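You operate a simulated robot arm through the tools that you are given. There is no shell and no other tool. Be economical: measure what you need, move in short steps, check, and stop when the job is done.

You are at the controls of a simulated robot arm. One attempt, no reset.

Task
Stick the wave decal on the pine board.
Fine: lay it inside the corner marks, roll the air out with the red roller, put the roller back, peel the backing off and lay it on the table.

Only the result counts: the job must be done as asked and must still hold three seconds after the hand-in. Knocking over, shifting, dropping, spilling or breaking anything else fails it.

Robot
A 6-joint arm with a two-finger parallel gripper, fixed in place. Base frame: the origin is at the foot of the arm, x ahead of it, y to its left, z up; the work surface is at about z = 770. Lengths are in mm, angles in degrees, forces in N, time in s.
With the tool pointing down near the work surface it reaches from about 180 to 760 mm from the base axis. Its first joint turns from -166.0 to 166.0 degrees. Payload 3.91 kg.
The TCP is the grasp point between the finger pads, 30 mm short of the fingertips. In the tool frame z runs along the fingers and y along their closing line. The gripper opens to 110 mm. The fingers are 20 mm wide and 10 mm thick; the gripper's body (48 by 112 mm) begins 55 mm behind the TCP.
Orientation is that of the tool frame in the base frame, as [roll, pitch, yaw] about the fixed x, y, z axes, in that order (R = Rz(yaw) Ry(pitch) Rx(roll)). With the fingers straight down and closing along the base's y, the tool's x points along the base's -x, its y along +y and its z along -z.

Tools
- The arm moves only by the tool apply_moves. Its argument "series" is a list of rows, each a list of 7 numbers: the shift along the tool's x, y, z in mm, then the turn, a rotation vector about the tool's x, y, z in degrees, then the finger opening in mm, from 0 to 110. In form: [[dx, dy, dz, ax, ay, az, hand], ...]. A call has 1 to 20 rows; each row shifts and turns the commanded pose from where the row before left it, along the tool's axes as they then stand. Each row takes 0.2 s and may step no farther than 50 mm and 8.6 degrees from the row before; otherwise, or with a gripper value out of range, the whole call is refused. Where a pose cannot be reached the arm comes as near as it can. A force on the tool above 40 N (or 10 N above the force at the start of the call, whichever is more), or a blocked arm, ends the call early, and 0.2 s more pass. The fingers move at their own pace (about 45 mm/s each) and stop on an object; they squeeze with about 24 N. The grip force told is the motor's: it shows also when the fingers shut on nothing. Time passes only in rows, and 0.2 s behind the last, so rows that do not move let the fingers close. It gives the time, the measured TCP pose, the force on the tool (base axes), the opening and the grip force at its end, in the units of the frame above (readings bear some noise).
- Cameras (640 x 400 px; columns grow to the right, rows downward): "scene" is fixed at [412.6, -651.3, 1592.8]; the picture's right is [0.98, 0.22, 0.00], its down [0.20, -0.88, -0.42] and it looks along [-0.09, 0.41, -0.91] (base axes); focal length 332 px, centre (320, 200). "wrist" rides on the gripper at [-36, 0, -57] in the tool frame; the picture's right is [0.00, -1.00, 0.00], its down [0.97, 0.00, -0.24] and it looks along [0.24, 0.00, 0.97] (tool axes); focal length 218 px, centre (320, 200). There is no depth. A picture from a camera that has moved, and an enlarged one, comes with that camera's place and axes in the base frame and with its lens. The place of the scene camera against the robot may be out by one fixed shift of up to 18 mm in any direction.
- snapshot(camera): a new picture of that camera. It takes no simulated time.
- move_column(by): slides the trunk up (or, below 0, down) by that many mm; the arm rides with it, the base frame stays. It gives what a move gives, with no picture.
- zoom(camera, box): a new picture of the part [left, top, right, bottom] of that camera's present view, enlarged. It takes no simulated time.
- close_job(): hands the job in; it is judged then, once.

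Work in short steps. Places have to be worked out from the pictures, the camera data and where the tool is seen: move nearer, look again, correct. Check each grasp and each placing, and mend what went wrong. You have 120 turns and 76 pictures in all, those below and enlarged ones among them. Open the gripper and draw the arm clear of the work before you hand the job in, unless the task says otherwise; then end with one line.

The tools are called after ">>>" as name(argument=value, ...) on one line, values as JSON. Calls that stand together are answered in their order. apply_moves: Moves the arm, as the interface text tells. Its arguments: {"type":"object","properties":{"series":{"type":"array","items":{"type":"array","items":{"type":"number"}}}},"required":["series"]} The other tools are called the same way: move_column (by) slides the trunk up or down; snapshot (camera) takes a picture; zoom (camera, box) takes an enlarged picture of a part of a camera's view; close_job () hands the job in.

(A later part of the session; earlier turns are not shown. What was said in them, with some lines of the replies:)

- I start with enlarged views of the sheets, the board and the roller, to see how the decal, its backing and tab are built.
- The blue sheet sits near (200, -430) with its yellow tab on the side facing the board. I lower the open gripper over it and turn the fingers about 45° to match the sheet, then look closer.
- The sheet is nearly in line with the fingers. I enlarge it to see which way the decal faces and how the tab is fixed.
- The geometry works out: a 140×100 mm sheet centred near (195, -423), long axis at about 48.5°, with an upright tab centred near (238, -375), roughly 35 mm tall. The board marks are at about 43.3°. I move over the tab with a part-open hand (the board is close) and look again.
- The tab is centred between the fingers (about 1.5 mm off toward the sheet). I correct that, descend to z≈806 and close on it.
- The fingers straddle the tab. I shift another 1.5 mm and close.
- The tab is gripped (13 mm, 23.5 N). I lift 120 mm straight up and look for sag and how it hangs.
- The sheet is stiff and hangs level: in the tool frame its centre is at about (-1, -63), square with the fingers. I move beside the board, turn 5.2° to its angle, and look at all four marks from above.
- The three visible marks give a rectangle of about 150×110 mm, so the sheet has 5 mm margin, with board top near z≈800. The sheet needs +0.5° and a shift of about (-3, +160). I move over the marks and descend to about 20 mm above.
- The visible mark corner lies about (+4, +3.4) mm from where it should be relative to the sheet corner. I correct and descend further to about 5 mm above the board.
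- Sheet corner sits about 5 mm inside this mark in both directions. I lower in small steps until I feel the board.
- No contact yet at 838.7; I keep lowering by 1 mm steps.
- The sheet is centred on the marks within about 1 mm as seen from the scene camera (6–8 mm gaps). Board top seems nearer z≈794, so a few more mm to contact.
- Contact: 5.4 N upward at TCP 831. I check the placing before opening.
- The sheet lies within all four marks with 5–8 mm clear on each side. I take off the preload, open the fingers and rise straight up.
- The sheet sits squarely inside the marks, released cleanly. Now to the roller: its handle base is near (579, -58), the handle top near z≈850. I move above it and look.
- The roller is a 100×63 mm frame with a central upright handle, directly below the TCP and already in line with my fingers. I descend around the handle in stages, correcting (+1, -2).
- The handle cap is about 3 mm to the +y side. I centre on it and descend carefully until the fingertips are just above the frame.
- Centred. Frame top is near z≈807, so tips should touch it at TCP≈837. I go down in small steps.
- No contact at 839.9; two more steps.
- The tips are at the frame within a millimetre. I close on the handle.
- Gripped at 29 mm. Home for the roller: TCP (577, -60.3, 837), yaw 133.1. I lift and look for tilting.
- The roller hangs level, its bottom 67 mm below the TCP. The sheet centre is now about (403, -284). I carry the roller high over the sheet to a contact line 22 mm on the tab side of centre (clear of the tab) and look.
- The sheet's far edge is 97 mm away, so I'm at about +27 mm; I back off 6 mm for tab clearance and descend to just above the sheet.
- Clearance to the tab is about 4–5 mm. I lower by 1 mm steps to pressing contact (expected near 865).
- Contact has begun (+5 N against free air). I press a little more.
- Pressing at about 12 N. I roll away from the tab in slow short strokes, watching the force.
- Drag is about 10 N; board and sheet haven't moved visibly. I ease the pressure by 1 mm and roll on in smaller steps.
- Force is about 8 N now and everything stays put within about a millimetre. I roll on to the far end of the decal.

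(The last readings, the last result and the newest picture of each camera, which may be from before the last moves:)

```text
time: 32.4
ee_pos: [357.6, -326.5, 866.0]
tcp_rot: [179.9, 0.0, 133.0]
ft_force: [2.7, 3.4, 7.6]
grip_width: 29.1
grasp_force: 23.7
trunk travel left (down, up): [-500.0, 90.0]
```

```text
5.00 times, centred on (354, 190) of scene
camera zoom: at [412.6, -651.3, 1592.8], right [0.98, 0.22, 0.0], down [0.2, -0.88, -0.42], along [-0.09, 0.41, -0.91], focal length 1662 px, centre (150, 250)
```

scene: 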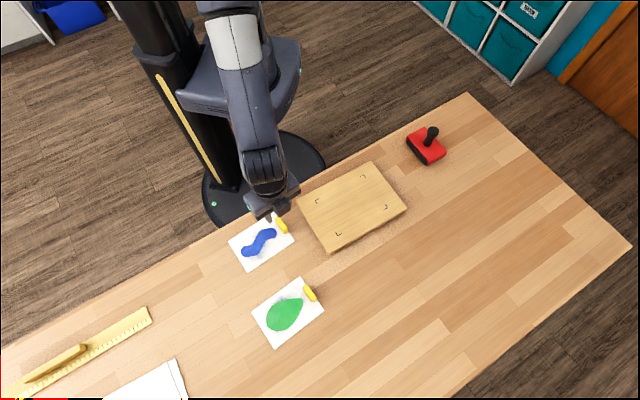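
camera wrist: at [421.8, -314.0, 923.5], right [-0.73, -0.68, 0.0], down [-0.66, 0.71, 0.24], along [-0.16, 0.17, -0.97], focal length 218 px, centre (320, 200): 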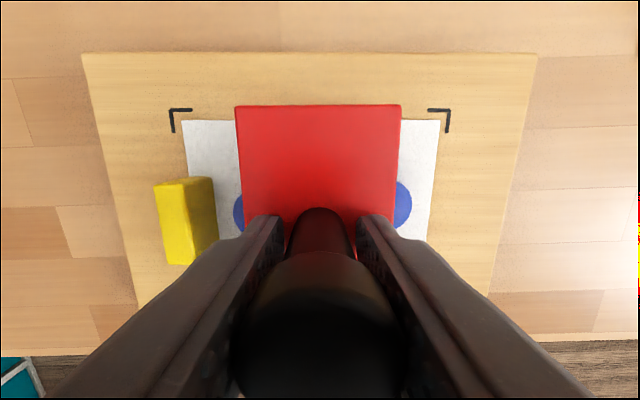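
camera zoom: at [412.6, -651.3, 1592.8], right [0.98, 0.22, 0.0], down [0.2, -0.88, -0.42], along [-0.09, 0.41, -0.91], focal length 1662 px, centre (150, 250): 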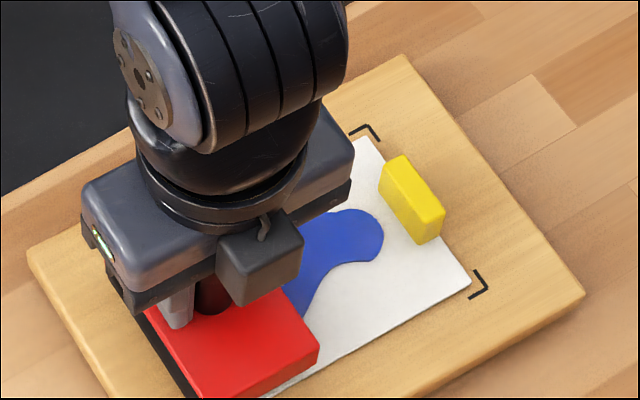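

The far end is reached, sheet and board steady. I roll back toward the tab, stopping clear of it.

>>> apply_moves(series=[[0, 6, 0, 0, 0, 0, 10], [0, 6, 0, 0, 0, 0, 10], [0, 6, 0, 0, 0, 0, 10], [0, 6, 0, 0, 0, 0, 10], [0, 6, 0, 0, 0, 0, 10], [0, 6, 0, 0, 0, 0, 10], [0, 6, 0, 0, 0, 0, 10], [0, 6, 0, 0, 0, 0, 10], [0, 6, 0, 0, 0, 0, 10], [0, 6, 0, 0, 0, 0, 10], [0, 6, 0, 0, 0, 0, 10], [0, 6, 0, 0, 0, 0, 10], [0, 6, 0, 0, 0, 0, 10], [0, 0, 0, 0, 0, 0, 10]])

>>> snapshot(camera="wrist")

```text
time: 35.4
ee_pos: [414.2, -273.5, 867.1]
tcp_rot: [179.9, -0.1, 133.0]
ft_force: [-3.1, -2.7, 4.7]
grip_width: 29.1
grasp_force: 23.7
trunk travel left (down, up): [-500.0, 90.0]
```

```text
32 pictures are left
camera wrist: at [438.3, -297.3, 924.5], right [-0.73, -0.68, 0.0], down [-0.66, 0.71, 0.24], along [-0.16, 0.18, -0.97], focal length 218 px, centre (320, 200)
```

wrist: 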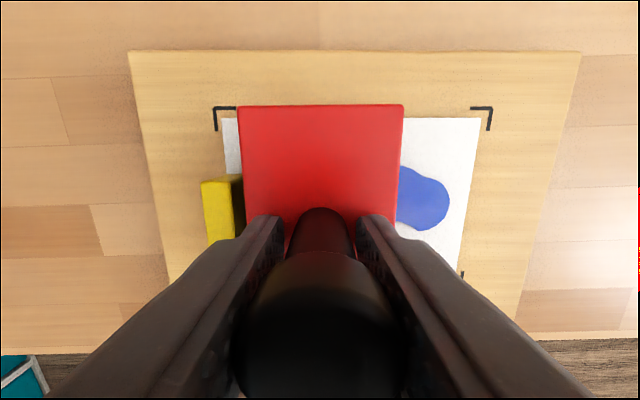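

The long pass is done both ways and the sheet is still centred. The strip next to the tab isn't reached this way, so I lift, turn the roller 90° and roll across with its end beside the tab.

>>> apply_moves(series=[[0, 0, -20, 0, 0, 0, 10], [0, 0, -35, 0, 0, 0, 10], [0, 0, 0, 0, 0, -8, 10], [0, 0, 0, 0, 0, -8, 10], [0, 0, 0, 0, 0, -8, 10], [0, 0, 0, 0, 0, -8, 10], [0, 0, 0, 0, 0, -8, 10], [0, 0, 0, 0, 0, -8, 10], [0, 0, 0, 0, 0, -8, 10], [0, 0, 0, 0, 0, -8, 10], [0, 0, 0, 0, 0, -8, 10], [0, 0, 0, 0, 0, -8, 10], [0, 0, 0, 0, 0, -8, 10], [0, 0, 0, 0, 0, -2, 10], [0, 0, 0, 0, 0, 0, 10]])

>>> snapshot(camera="wrist")

>>> zoom(camera="scene", box=[290, 150, 418, 230])

```text
time: 38.6
ee_pos: [416.7, -272.5, 921.8]
tcp_rot: [180.0, 0.0, -137.0]
ft_force: [-0.3, -0.6, -1.6]
grip_width: 29.3
grasp_force: 23.9
trunk travel left (down, up): [-500.0, 90.0]
```

```text
31 pictures are left
camera wrist: at [441.3, -247.2, 979.2], right [0.68, -0.73, 0.0], down [-0.71, -0.66, 0.24], along [-0.18, -0.16, -0.97], focal length 218 px, centre (320, 200)
```

wrist: 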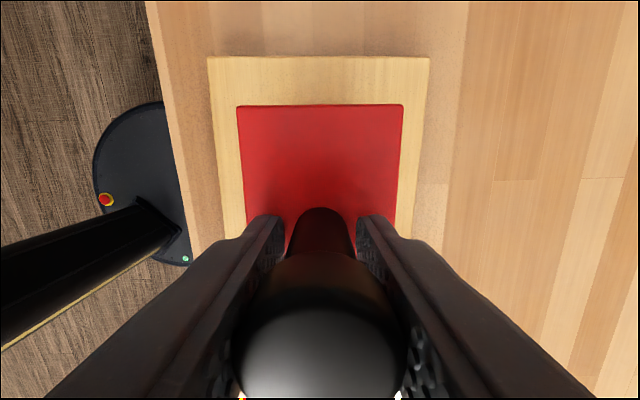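

```text
5.00 times, centred on (354, 190) of scene
camera zoom: at [412.6, -651.3, 1592.8], right [0.98, 0.22, 0.0], down [0.2, -0.88, -0.42], along [-0.09, 0.41, -0.91], focal length 1662 px, centre (150, 250)
```

zoom: 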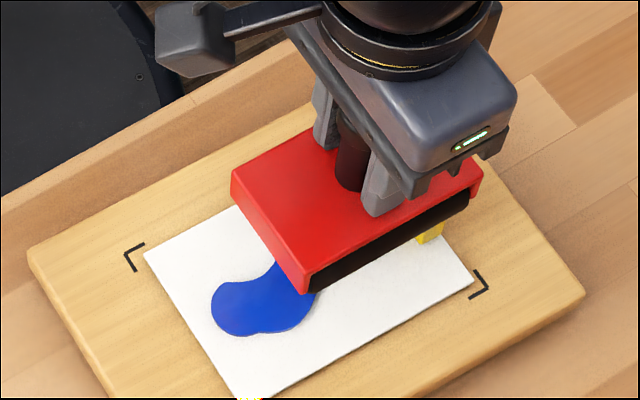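

The wrist turned freely. I shift to put the roller end about 4–5 mm short of the tab, move to one side of the decal and descend near the sheet.

>>> apply_moves(series=[[15.5, 28, 0, 0, 0, 0, 10], [0, 0, 0, 0, 0, 0, 10], [0, 0, 25, 0, 0, 0, 10], [0, 0, 20, 0, 0, 0, 10], [0, 0, 4, 0, 0, 0, 10], [0, 0, 0, 0, 0, 0, 10]])

>>> zoom(camera="scene", box=[290, 150, 418, 230])

```text
time: 40.0
ee_pos: [385.0, -265.7, 873.2]
tcp_rot: [-179.9, 0.0, -137.0]
ft_force: [-0.1, 0.3, -1.9]
grip_width: 29.1
grasp_force: 24.2
trunk travel left (down, up): [-500.0, 90.0]
```

```text
5.00 times, centred on (354, 190) of scene
camera zoom: at [412.6, -651.3, 1592.8], right [0.98, 0.22, 0.0], down [0.2, -0.88, -0.42], along [-0.09, 0.41, -0.91], focal length 1662 px, centre (150, 250)
```

zoom: 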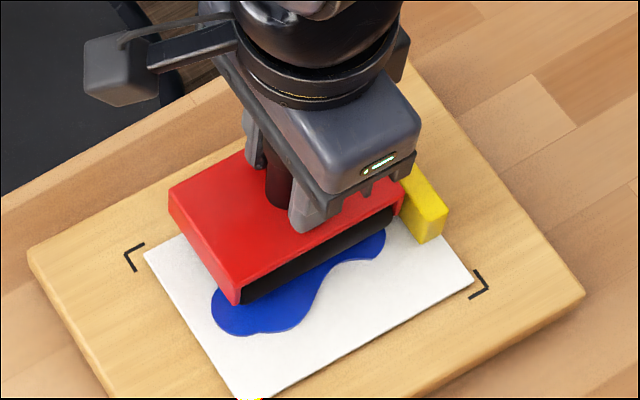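

Position is good (roller end still clear of the tab). I lower to contact.

>>> apply_moves(series=[[-1.5, 0, 3, 0, 0, 0, 10], [0, 0, 1, 0, 0, 0, 10], [0, 0, 1, 0, 0, 0, 10], [0, 0, 1, 0, 0, 0, 10], [0, 0, 1, 0, 0, 0, 10], [0, 0, 0, 0, 0, 0, 10]])

```text
time: 41.4
ee_pos: [386.0, -263.1, 867.5]
tcp_rot: [-179.9, 0.0, -136.9]
ft_force: [-0.7, -1.2, 9.2]
grip_width: 29.2
grasp_force: 23.6
trunk travel left (down, up): [-500.0, 90.0]
```

Pressing at about 11 N. I roll across the decal, 58 mm along tool -y.

>>> apply_moves(series=[[0, -6, 0, 0, 0, 0, 10], [0, -6, 0, 0, 0, 0, 10], [0, -6, 0, 0, 0, 0, 10], [0, -6, 0, 0, 0, 0, 10], [0, -6, 0, 0, 0, 0, 10], [0, 0, 0, 0, 0, 0, 10]])

>>> zoom(camera="scene", box=[290, 150, 418, 230])

```text
time: 42.8
ee_pos: [406.6, -285.6, 866.1]
tcp_rot: [-179.8, 0.0, -137.0]
ft_force: [-1.8, 1.7, 10.0]
grip_width: 29.3
grasp_force: 24.2
trunk travel left (down, up): [-500.0, 90.0]
```

```text
5.00 times, centred on (354, 190) of scene
camera zoom: at [412.6, -651.3, 1592.8], right [0.98, 0.22, 0.0], down [0.2, -0.88, -0.42], along [-0.09, 0.41, -0.91], focal length 1662 px, centre (150, 250)
```

zoom: 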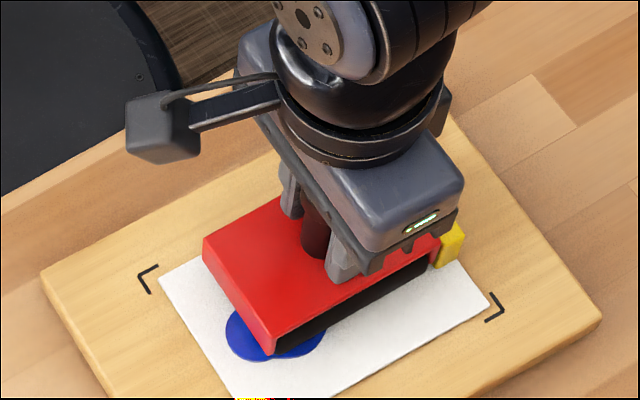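

The board has moved about 13 mm with this cross stroke (marks shifted in the scene view); the sheet stayed on it. I reverse the stroke under the same pressure to carry the board back, in steps, checking.

>>> apply_moves(series=[[0, 5, 0, 0, 0, 0, 10], [0, 5, 0, 0, 0, 0, 10], [0, 5, 0, 0, 0, 0, 10], [0, 0, 0, 0, 0, 0, 10]])

>>> zoom(camera="scene", box=[290, 150, 418, 230])

```text
time: 43.8
ee_pos: [398.0, -273.2, 865.2]
tcp_rot: [-179.9, 0.0, -137.0]
ft_force: [2.6, -4.8, 10.9]
grip_width: 29.1
grasp_force: 24.1
trunk travel left (down, up): [-500.0, 90.0]
```

```text
5.00 times, centred on (354, 190) of scene
camera zoom: at [412.6, -651.3, 1592.8], right [0.98, 0.22, 0.0], down [0.2, -0.88, -0.42], along [-0.09, 0.41, -0.91], focal length 1662 px, centre (150, 250)
```

zoom: 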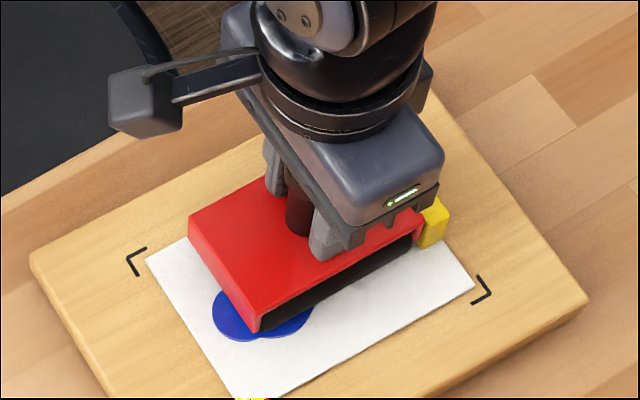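

The board came back almost fully, about 3 mm remain. I push 3 mm further and compare against the original mark pixels.

>>> apply_moves(series=[[0, 1.5, 0, 0, 0, 0, 10], [0, 1.5, 0, 0, 0, 0, 10], [0, 0, 0, 0, 0, 0, 10]])

>>> zoom(camera="scene", box=[290, 150, 418, 230])

```text
time: 44.6
ee_pos: [394.9, -271.3, 864.9]
tcp_rot: [180.0, 0.0, -137.1]
ft_force: [3.2, -6.1, 12.0]
grip_width: 29.1
grasp_force: 23.8
trunk travel left (down, up): [-500.0, 90.0]
```

```text
5.00 times, centred on (354, 190) of scene
camera zoom: at [412.6, -651.3, 1592.8], right [0.98, 0.22, 0.0], down [0.2, -0.88, -0.42], along [-0.09, 0.41, -0.91], focal length 1662 px, centre (150, 250)
```

zoom: 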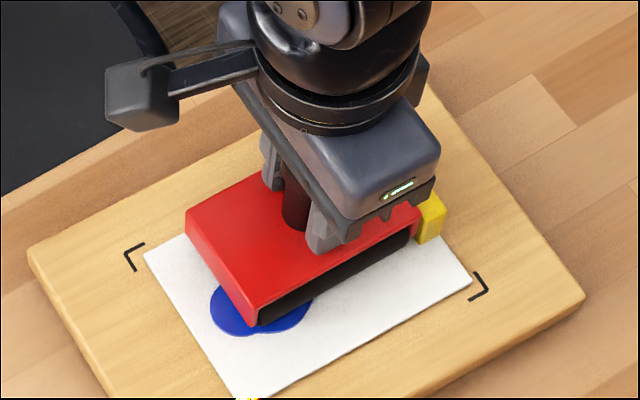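

The board is back on its original pixels (left corner 295.6/200.2 against 296/200; right corner 407/208.8 equal). I lift straight up and inspect the decal; the bluish smudges earlier seen around it may be the trapped air.

>>> apply_moves(series=[[0, 0, -5, 0, 0, 0, 10], [0, 0, -25, 0, 0, 0, 10], [0, 0, -35, 0, 0, 0, 10], [0, 40, 0, 0, 0, 0, 10], [0, 40, 0, 0, 0, 0, 10], [0, 0, 0, 0, 0, 0, 10]])

>>> zoom(camera="scene", box=[290, 150, 418, 230])

```text
time: 46.0
ee_pos: [341.0, -211.1, 930.2]
tcp_rot: [-179.9, 0.0, -137.0]
ft_force: [1.1, -1.2, -1.0]
grip_width: 28.8
grasp_force: 24.2
trunk travel left (down, up): [-500.0, 90.0]
```

```text
5.00 times, centred on (354, 190) of scene
camera zoom: at [412.6, -651.3, 1592.8], right [0.98, 0.22, 0.0], down [0.2, -0.88, -0.42], along [-0.09, 0.41, -0.91], focal length 1662 px, centre (150, 250)
```

zoom: 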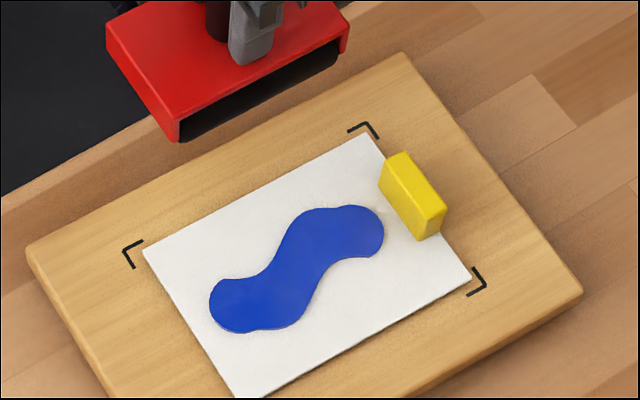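

The smudges are gone — the air is out — and the sheet is well inside the marks. Now I turn the roller back to its original heading and carry it above its home.

>>> apply_moves(series=[[0, 0, 0, 0, 0, 8, 10], [0, 0, 0, 0, 0, 8, 10], [0, 0, 0, 0, 0, 8, 10], [0, 0, 0, 0, 0, 8, 10], [0, 0, 0, 0, 0, 8, 10], [0, 0, 0, 0, 0, 8, 10], [0, 0, 0, 0, 0, 8, 10], [0, 0, 0, 0, 0, 8, 10], [0, 0, 0, 0, 0, 8, 10], [0, 0, 0, 0, 0, 8, 10], [0, 0, 0, 0, 0, 8, 10], [0, 0, 0, 0, 0, 2, 10], [-7.2, 39.3, 0, 0, 0, 0, 10], [-7.2, 39.3, 0, 0, 0, 0, 10], [-7.2, 39.3, 0, 0, 0, 0, 10], [-7.2, 39.3, 0, 0, 0, 0, 10], [-7.2, 39.3, 0, 0, 0, 0, 10], [-7.2, 39.3, 0, 0, 0, 0, 10], [-7.2, 39.3, 0, 0, 0, 0, 10], [0, 0, 0, 0, 0, 0, 10]])

```text
time: 50.2
ee_pos: [574.2, -62.5, 928.0]
tcp_rot: [180.0, 0.0, 133.0]
ft_force: [0.0, 0.6, -2.1]
grip_width: 29.0
grasp_force: 24.2
trunk travel left (down, up): [-500.0, 90.0]
```

Almost over home. I descend to just above the table and compare the reading with the home pose.

>>> apply_moves(series=[[0, 2, 40, 0, 0, 0, 10], [0, 0, 35, 0, 0, 0, 10], [0, 0, 9, 0, 0, 0, 10], [0, 0, 0, 0, 0, 0, 10], [0, 0, 0, 0, 0, 0, 10]])

>>> zoom(camera="scene", box=[380, 110, 476, 170])

```text
time: 51.4
ee_pos: [574.1, -62.6, 844.6]
tcp_rot: [-180.0, 0.0, 133.0]
ft_force: [-0.2, 0.8, -1.0]
grip_width: 29.1
grasp_force: 24.0
trunk travel left (down, up): [-500.0, 90.0]
```

```text
6.67 times, centred on (428, 140) of scene
camera zoom: at [412.6, -651.3, 1592.8], right [0.98, 0.22, 0.0], down [0.2, -0.88, -0.42], along [-0.09, 0.41, -0.91], focal length 2216 px, centre (-400, 600)
```

zoom: 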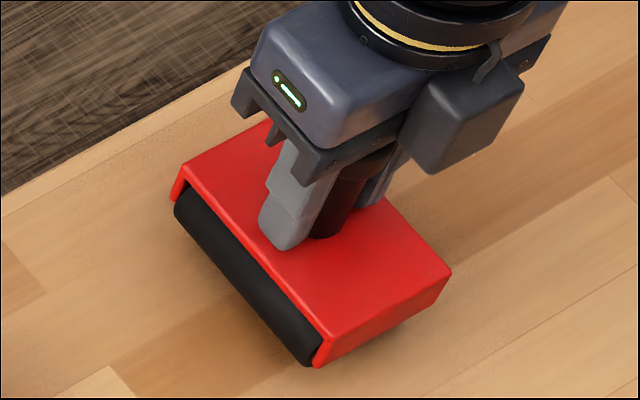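

Within about 1.5 mm of its original pixels. I trim slightly and set it down.

>>> apply_moves(series=[[1.3, 0, 4, 0, 0, 0, 10], [0, 0, 2, 0, 0, 0, 10], [0, 0, 1, 0, 0, 0, 10], [0, 0, 1, 0, 0, 0, 10], [0, 0, 0, 0, 0, 0, 10]])

```text
time: 52.6
ee_pos: [576.9, -59.3, 839.3]
tcp_rot: [179.9, 0.0, 133.1]
ft_force: [0.4, 0.1, -1.1]
grip_width: 29.1
grasp_force: 24.6
trunk travel left (down, up): [-500.0, 90.0]
```

>>> apply_moves(series=[[0, 0, 1, 0, 0, 0, 10], [0, 0, 1, 0, 0, 0, 10], [0, 0, 1, 0, 0, 0, 10], [0, 0, 0, 0, 0, 0, 10]])

>>> zoom(camera="scene", box=[380, 110, 476, 170])

```text
time: 53.6
ee_pos: [575.7, -59.2, 836.7]
tcp_rot: [179.8, 0.2, 132.9]
ft_force: [-2.0, -3.5, 26.0]
grip_width: 29.0
grasp_force: 24.3
trunk travel left (down, up): [-500.0, 90.0]
```

```text
6.67 times, centred on (428, 140) of scene
camera zoom: at [412.6, -651.3, 1592.8], right [0.98, 0.22, 0.0], down [0.2, -0.88, -0.42], along [-0.09, 0.41, -0.91], focal length 2216 px, centre (-400, 600)
```

zoom: 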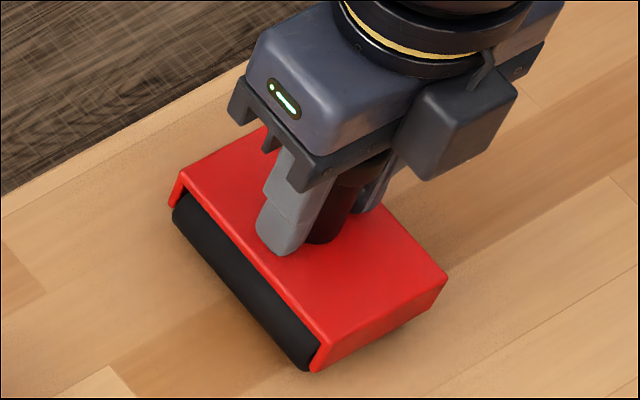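

Set down on its original spot (pixels match to 1–2), with 26 N preload. I back off 2 mm, open and rise vertically.

>>> apply_moves(series=[[0, 0, -1.2, 0, 0, 0, 10], [0, 0, -0.8, 0, 0, 0, 10], [0, 0, 0, 0, 0, 0, 34], [0, 0, 0, 0, 0, 0, 46], [0, 0, 0, 0, 0, 0, 48], [0, 0, -20, 0, 0, 0, 48], [0, 0, -45, 0, 0, 0, 48], [0, 0, -45, 0, 0, 0, 48], [0, 0, 0, 0, 0, 0, 48]])

>>> zoom(camera="scene", box=[380, 110, 476, 170])

```text
time: 55.6
ee_pos: [573.3, -64.0, 950.2]
tcp_rot: [-180.0, 0.0, 133.0]
ft_force: [-0.2, -0.4, 0.0]
grip_width: 48.1
grasp_force: 0.0
trunk travel left (down, up): [-500.0, 90.0]
```

```text
6.67 times, centred on (428, 140) of scene
camera zoom: at [412.6, -651.3, 1592.8], right [0.98, 0.22, 0.0], down [0.2, -0.88, -0.42], along [-0.09, 0.41, -0.91], focal length 2216 px, centre (-400, 600)
```

zoom: 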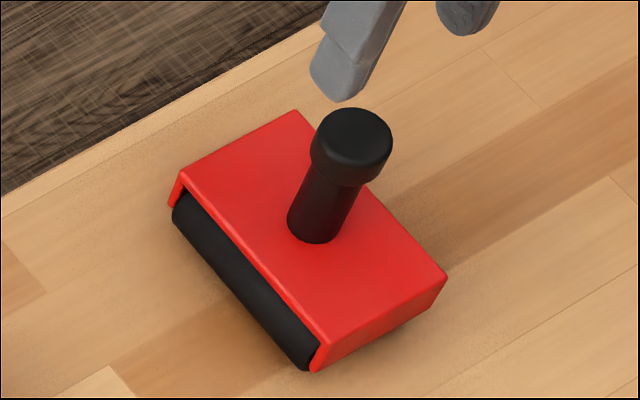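

Roller is back in place, upright. Now I go over the tab to peel the backing; first look from above.

>>> apply_moves(series=[[-9.1, -42.1, 0, 0, 0, 0, 40], [-9.1, -42.1, 0, 0, 0, 0, 40], [-9.1, -42.1, 0, 0, 0, 0, 40], [-9.1, -42.1, 0, 0, 0, 0, 40], [-9.1, -42.1, 0, 0, 0, 0, 40], [0, 0, 45, 0, 0, 0, 40], [0, 0, 25, 0, 0, 0, 40], [0, 0, 0, 0, 0, 0, 40]])

>>> snapshot(camera="wrist")

```text
time: 57.4
ee_pos: [451.1, -238.0, 876.6]
tcp_rot: [-180.0, 0.0, 133.0]
ft_force: [0.3, 0.4, 0.4]
grip_width: 40.1
grasp_force: 0.0
trunk travel left (down, up): [-500.0, 90.0]
```

```text
21 pictures are left
camera wrist: at [474.8, -262.7, 933.4], right [-0.73, -0.68, 0.0], down [-0.66, 0.71, 0.24], along [-0.16, 0.18, -0.97], focal length 218 px, centre (320, 200)
```

wrist: 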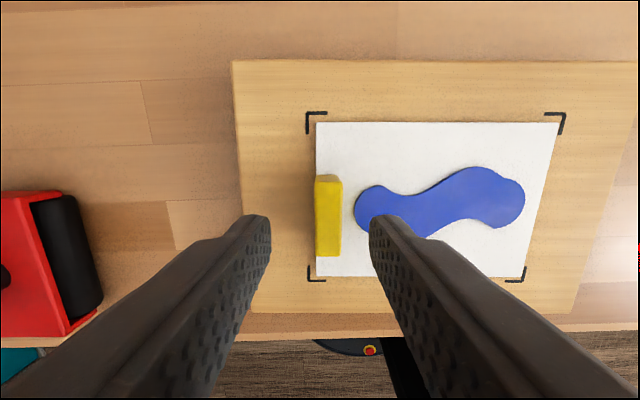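

Everything lies within the marks with no smudges. The tab is about 4 mm toward -y; I correct and descend.

>>> apply_moves(series=[[0, -4, 25, 0, 0, 0, 40], [0, 0, 15, 0, 0, 0, 40], [0, 0, 3, 0, 0, 0, 40], [0, 0, 0, 0, 0, 0, 40]])

>>> snapshot(camera="wrist")

```text
time: 58.4
ee_pos: [450.6, -239.9, 834.4]
tcp_rot: [180.0, 0.0, 133.0]
ft_force: [0.4, 0.0, 0.2]
grip_width: 40.0
grasp_force: 0.1
trunk travel left (down, up): [-500.0, 90.0]
```

```text
20 pictures are left
camera wrist: at [473.4, -265.0, 890.7], right [-0.73, -0.68, 0.0], down [-0.66, 0.71, 0.24], along [-0.16, 0.18, -0.97], focal length 218 px, centre (320, 200)
```

wrist: 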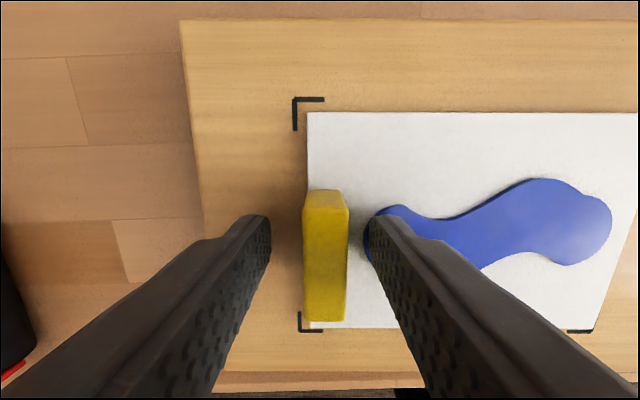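

Tab is about 2 mm off centre; I shift and close gently on it.

>>> apply_moves(series=[[0, -2, 1, 0, 0, 0, 30], [0, 0, 0, 0, 0, 0, 20], [0, 0, 0, 0, 0, 0, 8], [0, 0, 0, 0, 0, 0, 5], [0, 0, 0, 0, 0, 0, 5]])

```text
time: 59.6
ee_pos: [447.8, -241.5, 833.2]
tcp_rot: [179.9, 0.0, 133.1]
ft_force: [-0.5, 0.9, -0.8]
grip_width: 13.3
grasp_force: 24.5
trunk travel left (down, up): [-500.0, 90.0]
```

Gripped. I start the peel with a small lift while watching the force.

>>> apply_moves(series=[[0, 0, -0.8, 0, 0, 0, 5], [0, 0, -0.8, 0, 0, 0, 5], [0, 0, 0, 0, 0, 0, 5]])

>>> zoom(camera="scene", box=[290, 150, 418, 230])

```text
time: 60.4
ee_pos: [448.5, -240.7, 834.8]
tcp_rot: [-179.9, -0.1, 133.0]
ft_force: [-0.5, -0.5, 0.4]
grip_width: 13.1
grasp_force: 24.6
trunk travel left (down, up): [-500.0, 90.0]
```

```text
5.00 times, centred on (354, 190) of scene
camera zoom: at [412.6, -651.3, 1592.8], right [0.98, 0.22, 0.0], down [0.2, -0.88, -0.42], along [-0.09, 0.41, -0.91], focal length 1662 px, centre (150, 250)
```

zoom: 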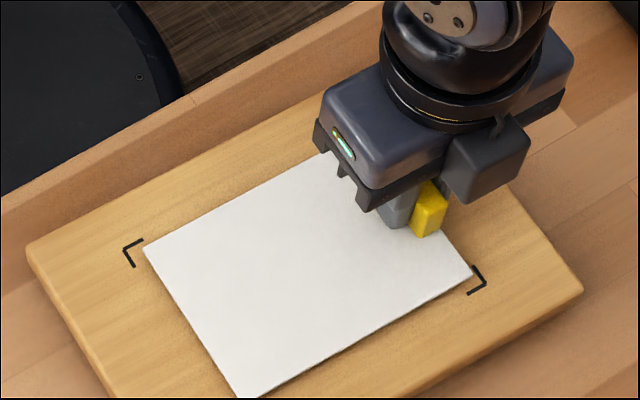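

The backing has parted: the lifted sheet is plain white, with almost no pull force. I lift it straight up 100 mm and look at the board.

>>> apply_moves(series=[[0, 0, -3, 0, 0, 0, 5], [0, 0, -5, 0, 0, 0, 5], [0, 0, -15, 0, 0, 0, 5], [0, 0, -35, 0, 0, 0, 5], [0, 0, -42, 0, 0, 0, 5], [0, 0, 0, 0, 0, 0, 5]])

>>> snapshot(camera="scene")

```text
time: 61.8
ee_pos: [450.3, -239.5, 936.1]
tcp_rot: [179.9, 0.0, 132.9]
ft_force: [0.0, 1.1, -0.5]
grip_width: 12.9
grasp_force: 24.4
trunk travel left (down, up): [-500.0, 90.0]
```

```text
18 pictures are left
```

scene: 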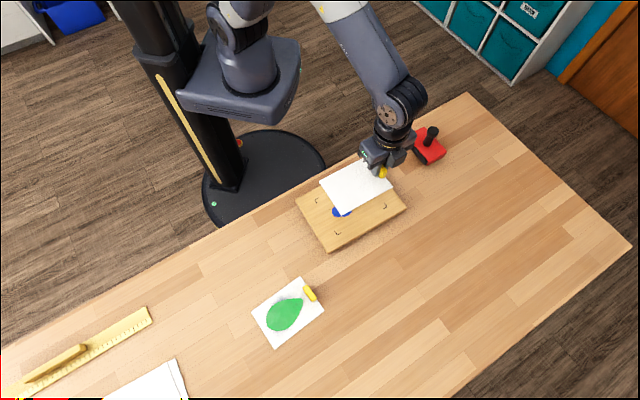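

The decal stays on the board. I carry the backing to the free spot where the sheet originally lay on the table.

>>> apply_moves(series=[[7.6, -42.4, 0, 0, 0, 0, 5], [7.6, -42.4, 0, 0, 0, 0, 5], [7.6, -42.4, 0, 0, 0, 0, 5], [7.6, -42.4, 0, 0, 0, 0, 5], [7.6, -42.4, 0, 0, 0, 0, 5], [7.6, -42.4, 0, 0, 0, -5.6, 5], [0, 0, 40, 0, 0, 0, 5], [0, 0, 40, 0, 0, 0, 5], [0, 0, 30, 0, 0, 0, 5], [0, 0, 0, 0, 0, 0, 5]])

>>> snapshot(camera="scene")

```text
time: 64.0
ee_pos: [231.2, -382.1, 827.2]
tcp_rot: [-180.0, 0.0, 138.6]
ft_force: [-0.5, 0.1, 0.1]
grip_width: 13.2
grasp_force: 23.9
trunk travel left (down, up): [-500.0, 90.0]
```

```text
17 pictures are left
```

scene: 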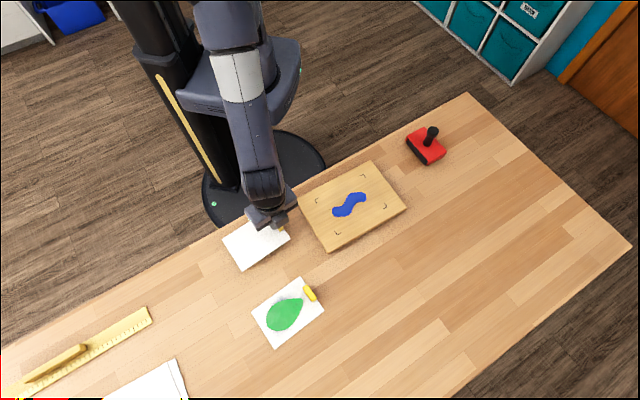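

Decal sits cleanly on the board. I lower the backing the last 20 mm to the table.

>>> apply_moves(series=[[0, 0, 12, 0, 0, 0, 5], [0, 0, 5, 0, 0, 0, 5], [0, 0, 1, 0, 0, 0, 5], [0, 0, 1, 0, 0, 0, 5], [0, 0, 0, 0, 0, 0, 5]])

```text
time: 65.2
ee_pos: [232.0, -381.8, 807.6]
tcp_rot: [179.9, 0.0, 138.6]
ft_force: [0.3, -0.1, 0.1]
grip_width: 12.9
grasp_force: 24.1
trunk travel left (down, up): [-500.0, 90.0]
```

>>> apply_moves(series=[[0, 0, 1, 0, 0, 0, 5], [0, 0, 1, 0, 0, 0, 5], [0, 0, 0, 0, 0, 0, 5]])

```text
time: 66.0
ee_pos: [229.9, -380.7, 805.0]
tcp_rot: [179.9, 0.0, 138.7]
ft_force: [0.4, 1.1, 3.1]
grip_width: 13.2
grasp_force: 24.5
trunk travel left (down, up): [-500.0, 90.0]
```

Touching the table (3 N). I open, rise and draw clear.

>>> apply_moves(series=[[0, 0, 0, 0, 0, 0, 20], [0, 0, 0, 0, 0, 0, 36], [0, 0, 0, 0, 0, 0, 38], [0, 0, -25, 0, 0, 0, 38], [0, 0, -45, 0, 0, 0, 38], [0, 0, -45, 0, 0, 0, 38], [0, 0, -45, 0, 0, 0, 38], [0, 0, -45, 0, 0, 0, 38], [40, 0, -20, 0, 0, 0, 38], [0, 0, 0, 0, 0, 0, 38]])

>>> snapshot(camera="scene")

>>> zoom(camera="scene", box=[220, 150, 420, 275])

```text
time: 68.2
ee_pos: [200.9, -357.3, 1030.0]
tcp_rot: [179.9, 0.0, 138.6]
ft_force: [-0.1, 0.0, -0.1]
grip_width: 38.1
grasp_force: 0.1
trunk travel left (down, up): [-500.0, 90.0]
```

```text
16 pictures are left
```

scene: 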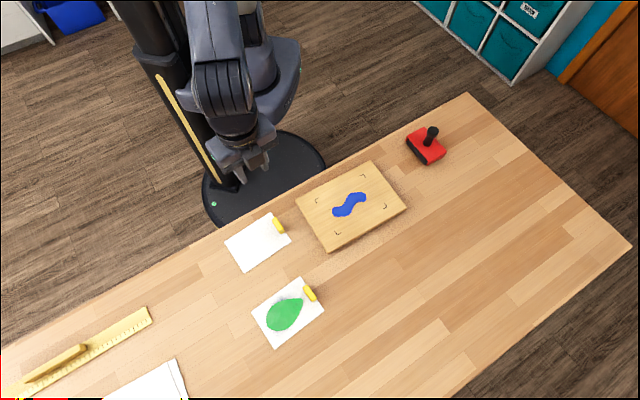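

```text
3.20 times, centred on (320, 212) of scene
camera zoom: at [412.6, -651.3, 1592.8], right [0.98, 0.22, 0.0], down [0.2, -0.88, -0.42], along [-0.09, 0.41, -0.91], focal length 1064 px, centre (320, 160)
```

zoom: 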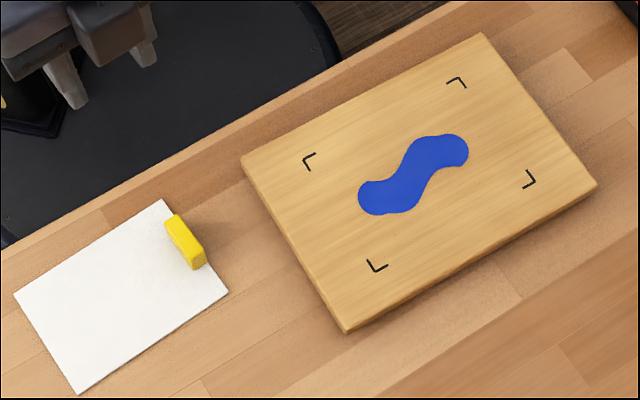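

The decal is flat and centred between the marks, the backing lies on the table, the roller is home and the hand is clear. The board is within about 2 mm of where it began. I hand in.

>>> close_job()

```text
The job is handed in.
```

The wave decal is stuck on the pine board inside the corner marks with the air rolled out. The red roller is back in its place and the backing lies on the table. One rolling stroke pushed the board about 13 mm; I moved it back, and it now sits about 2 mm from where it started.
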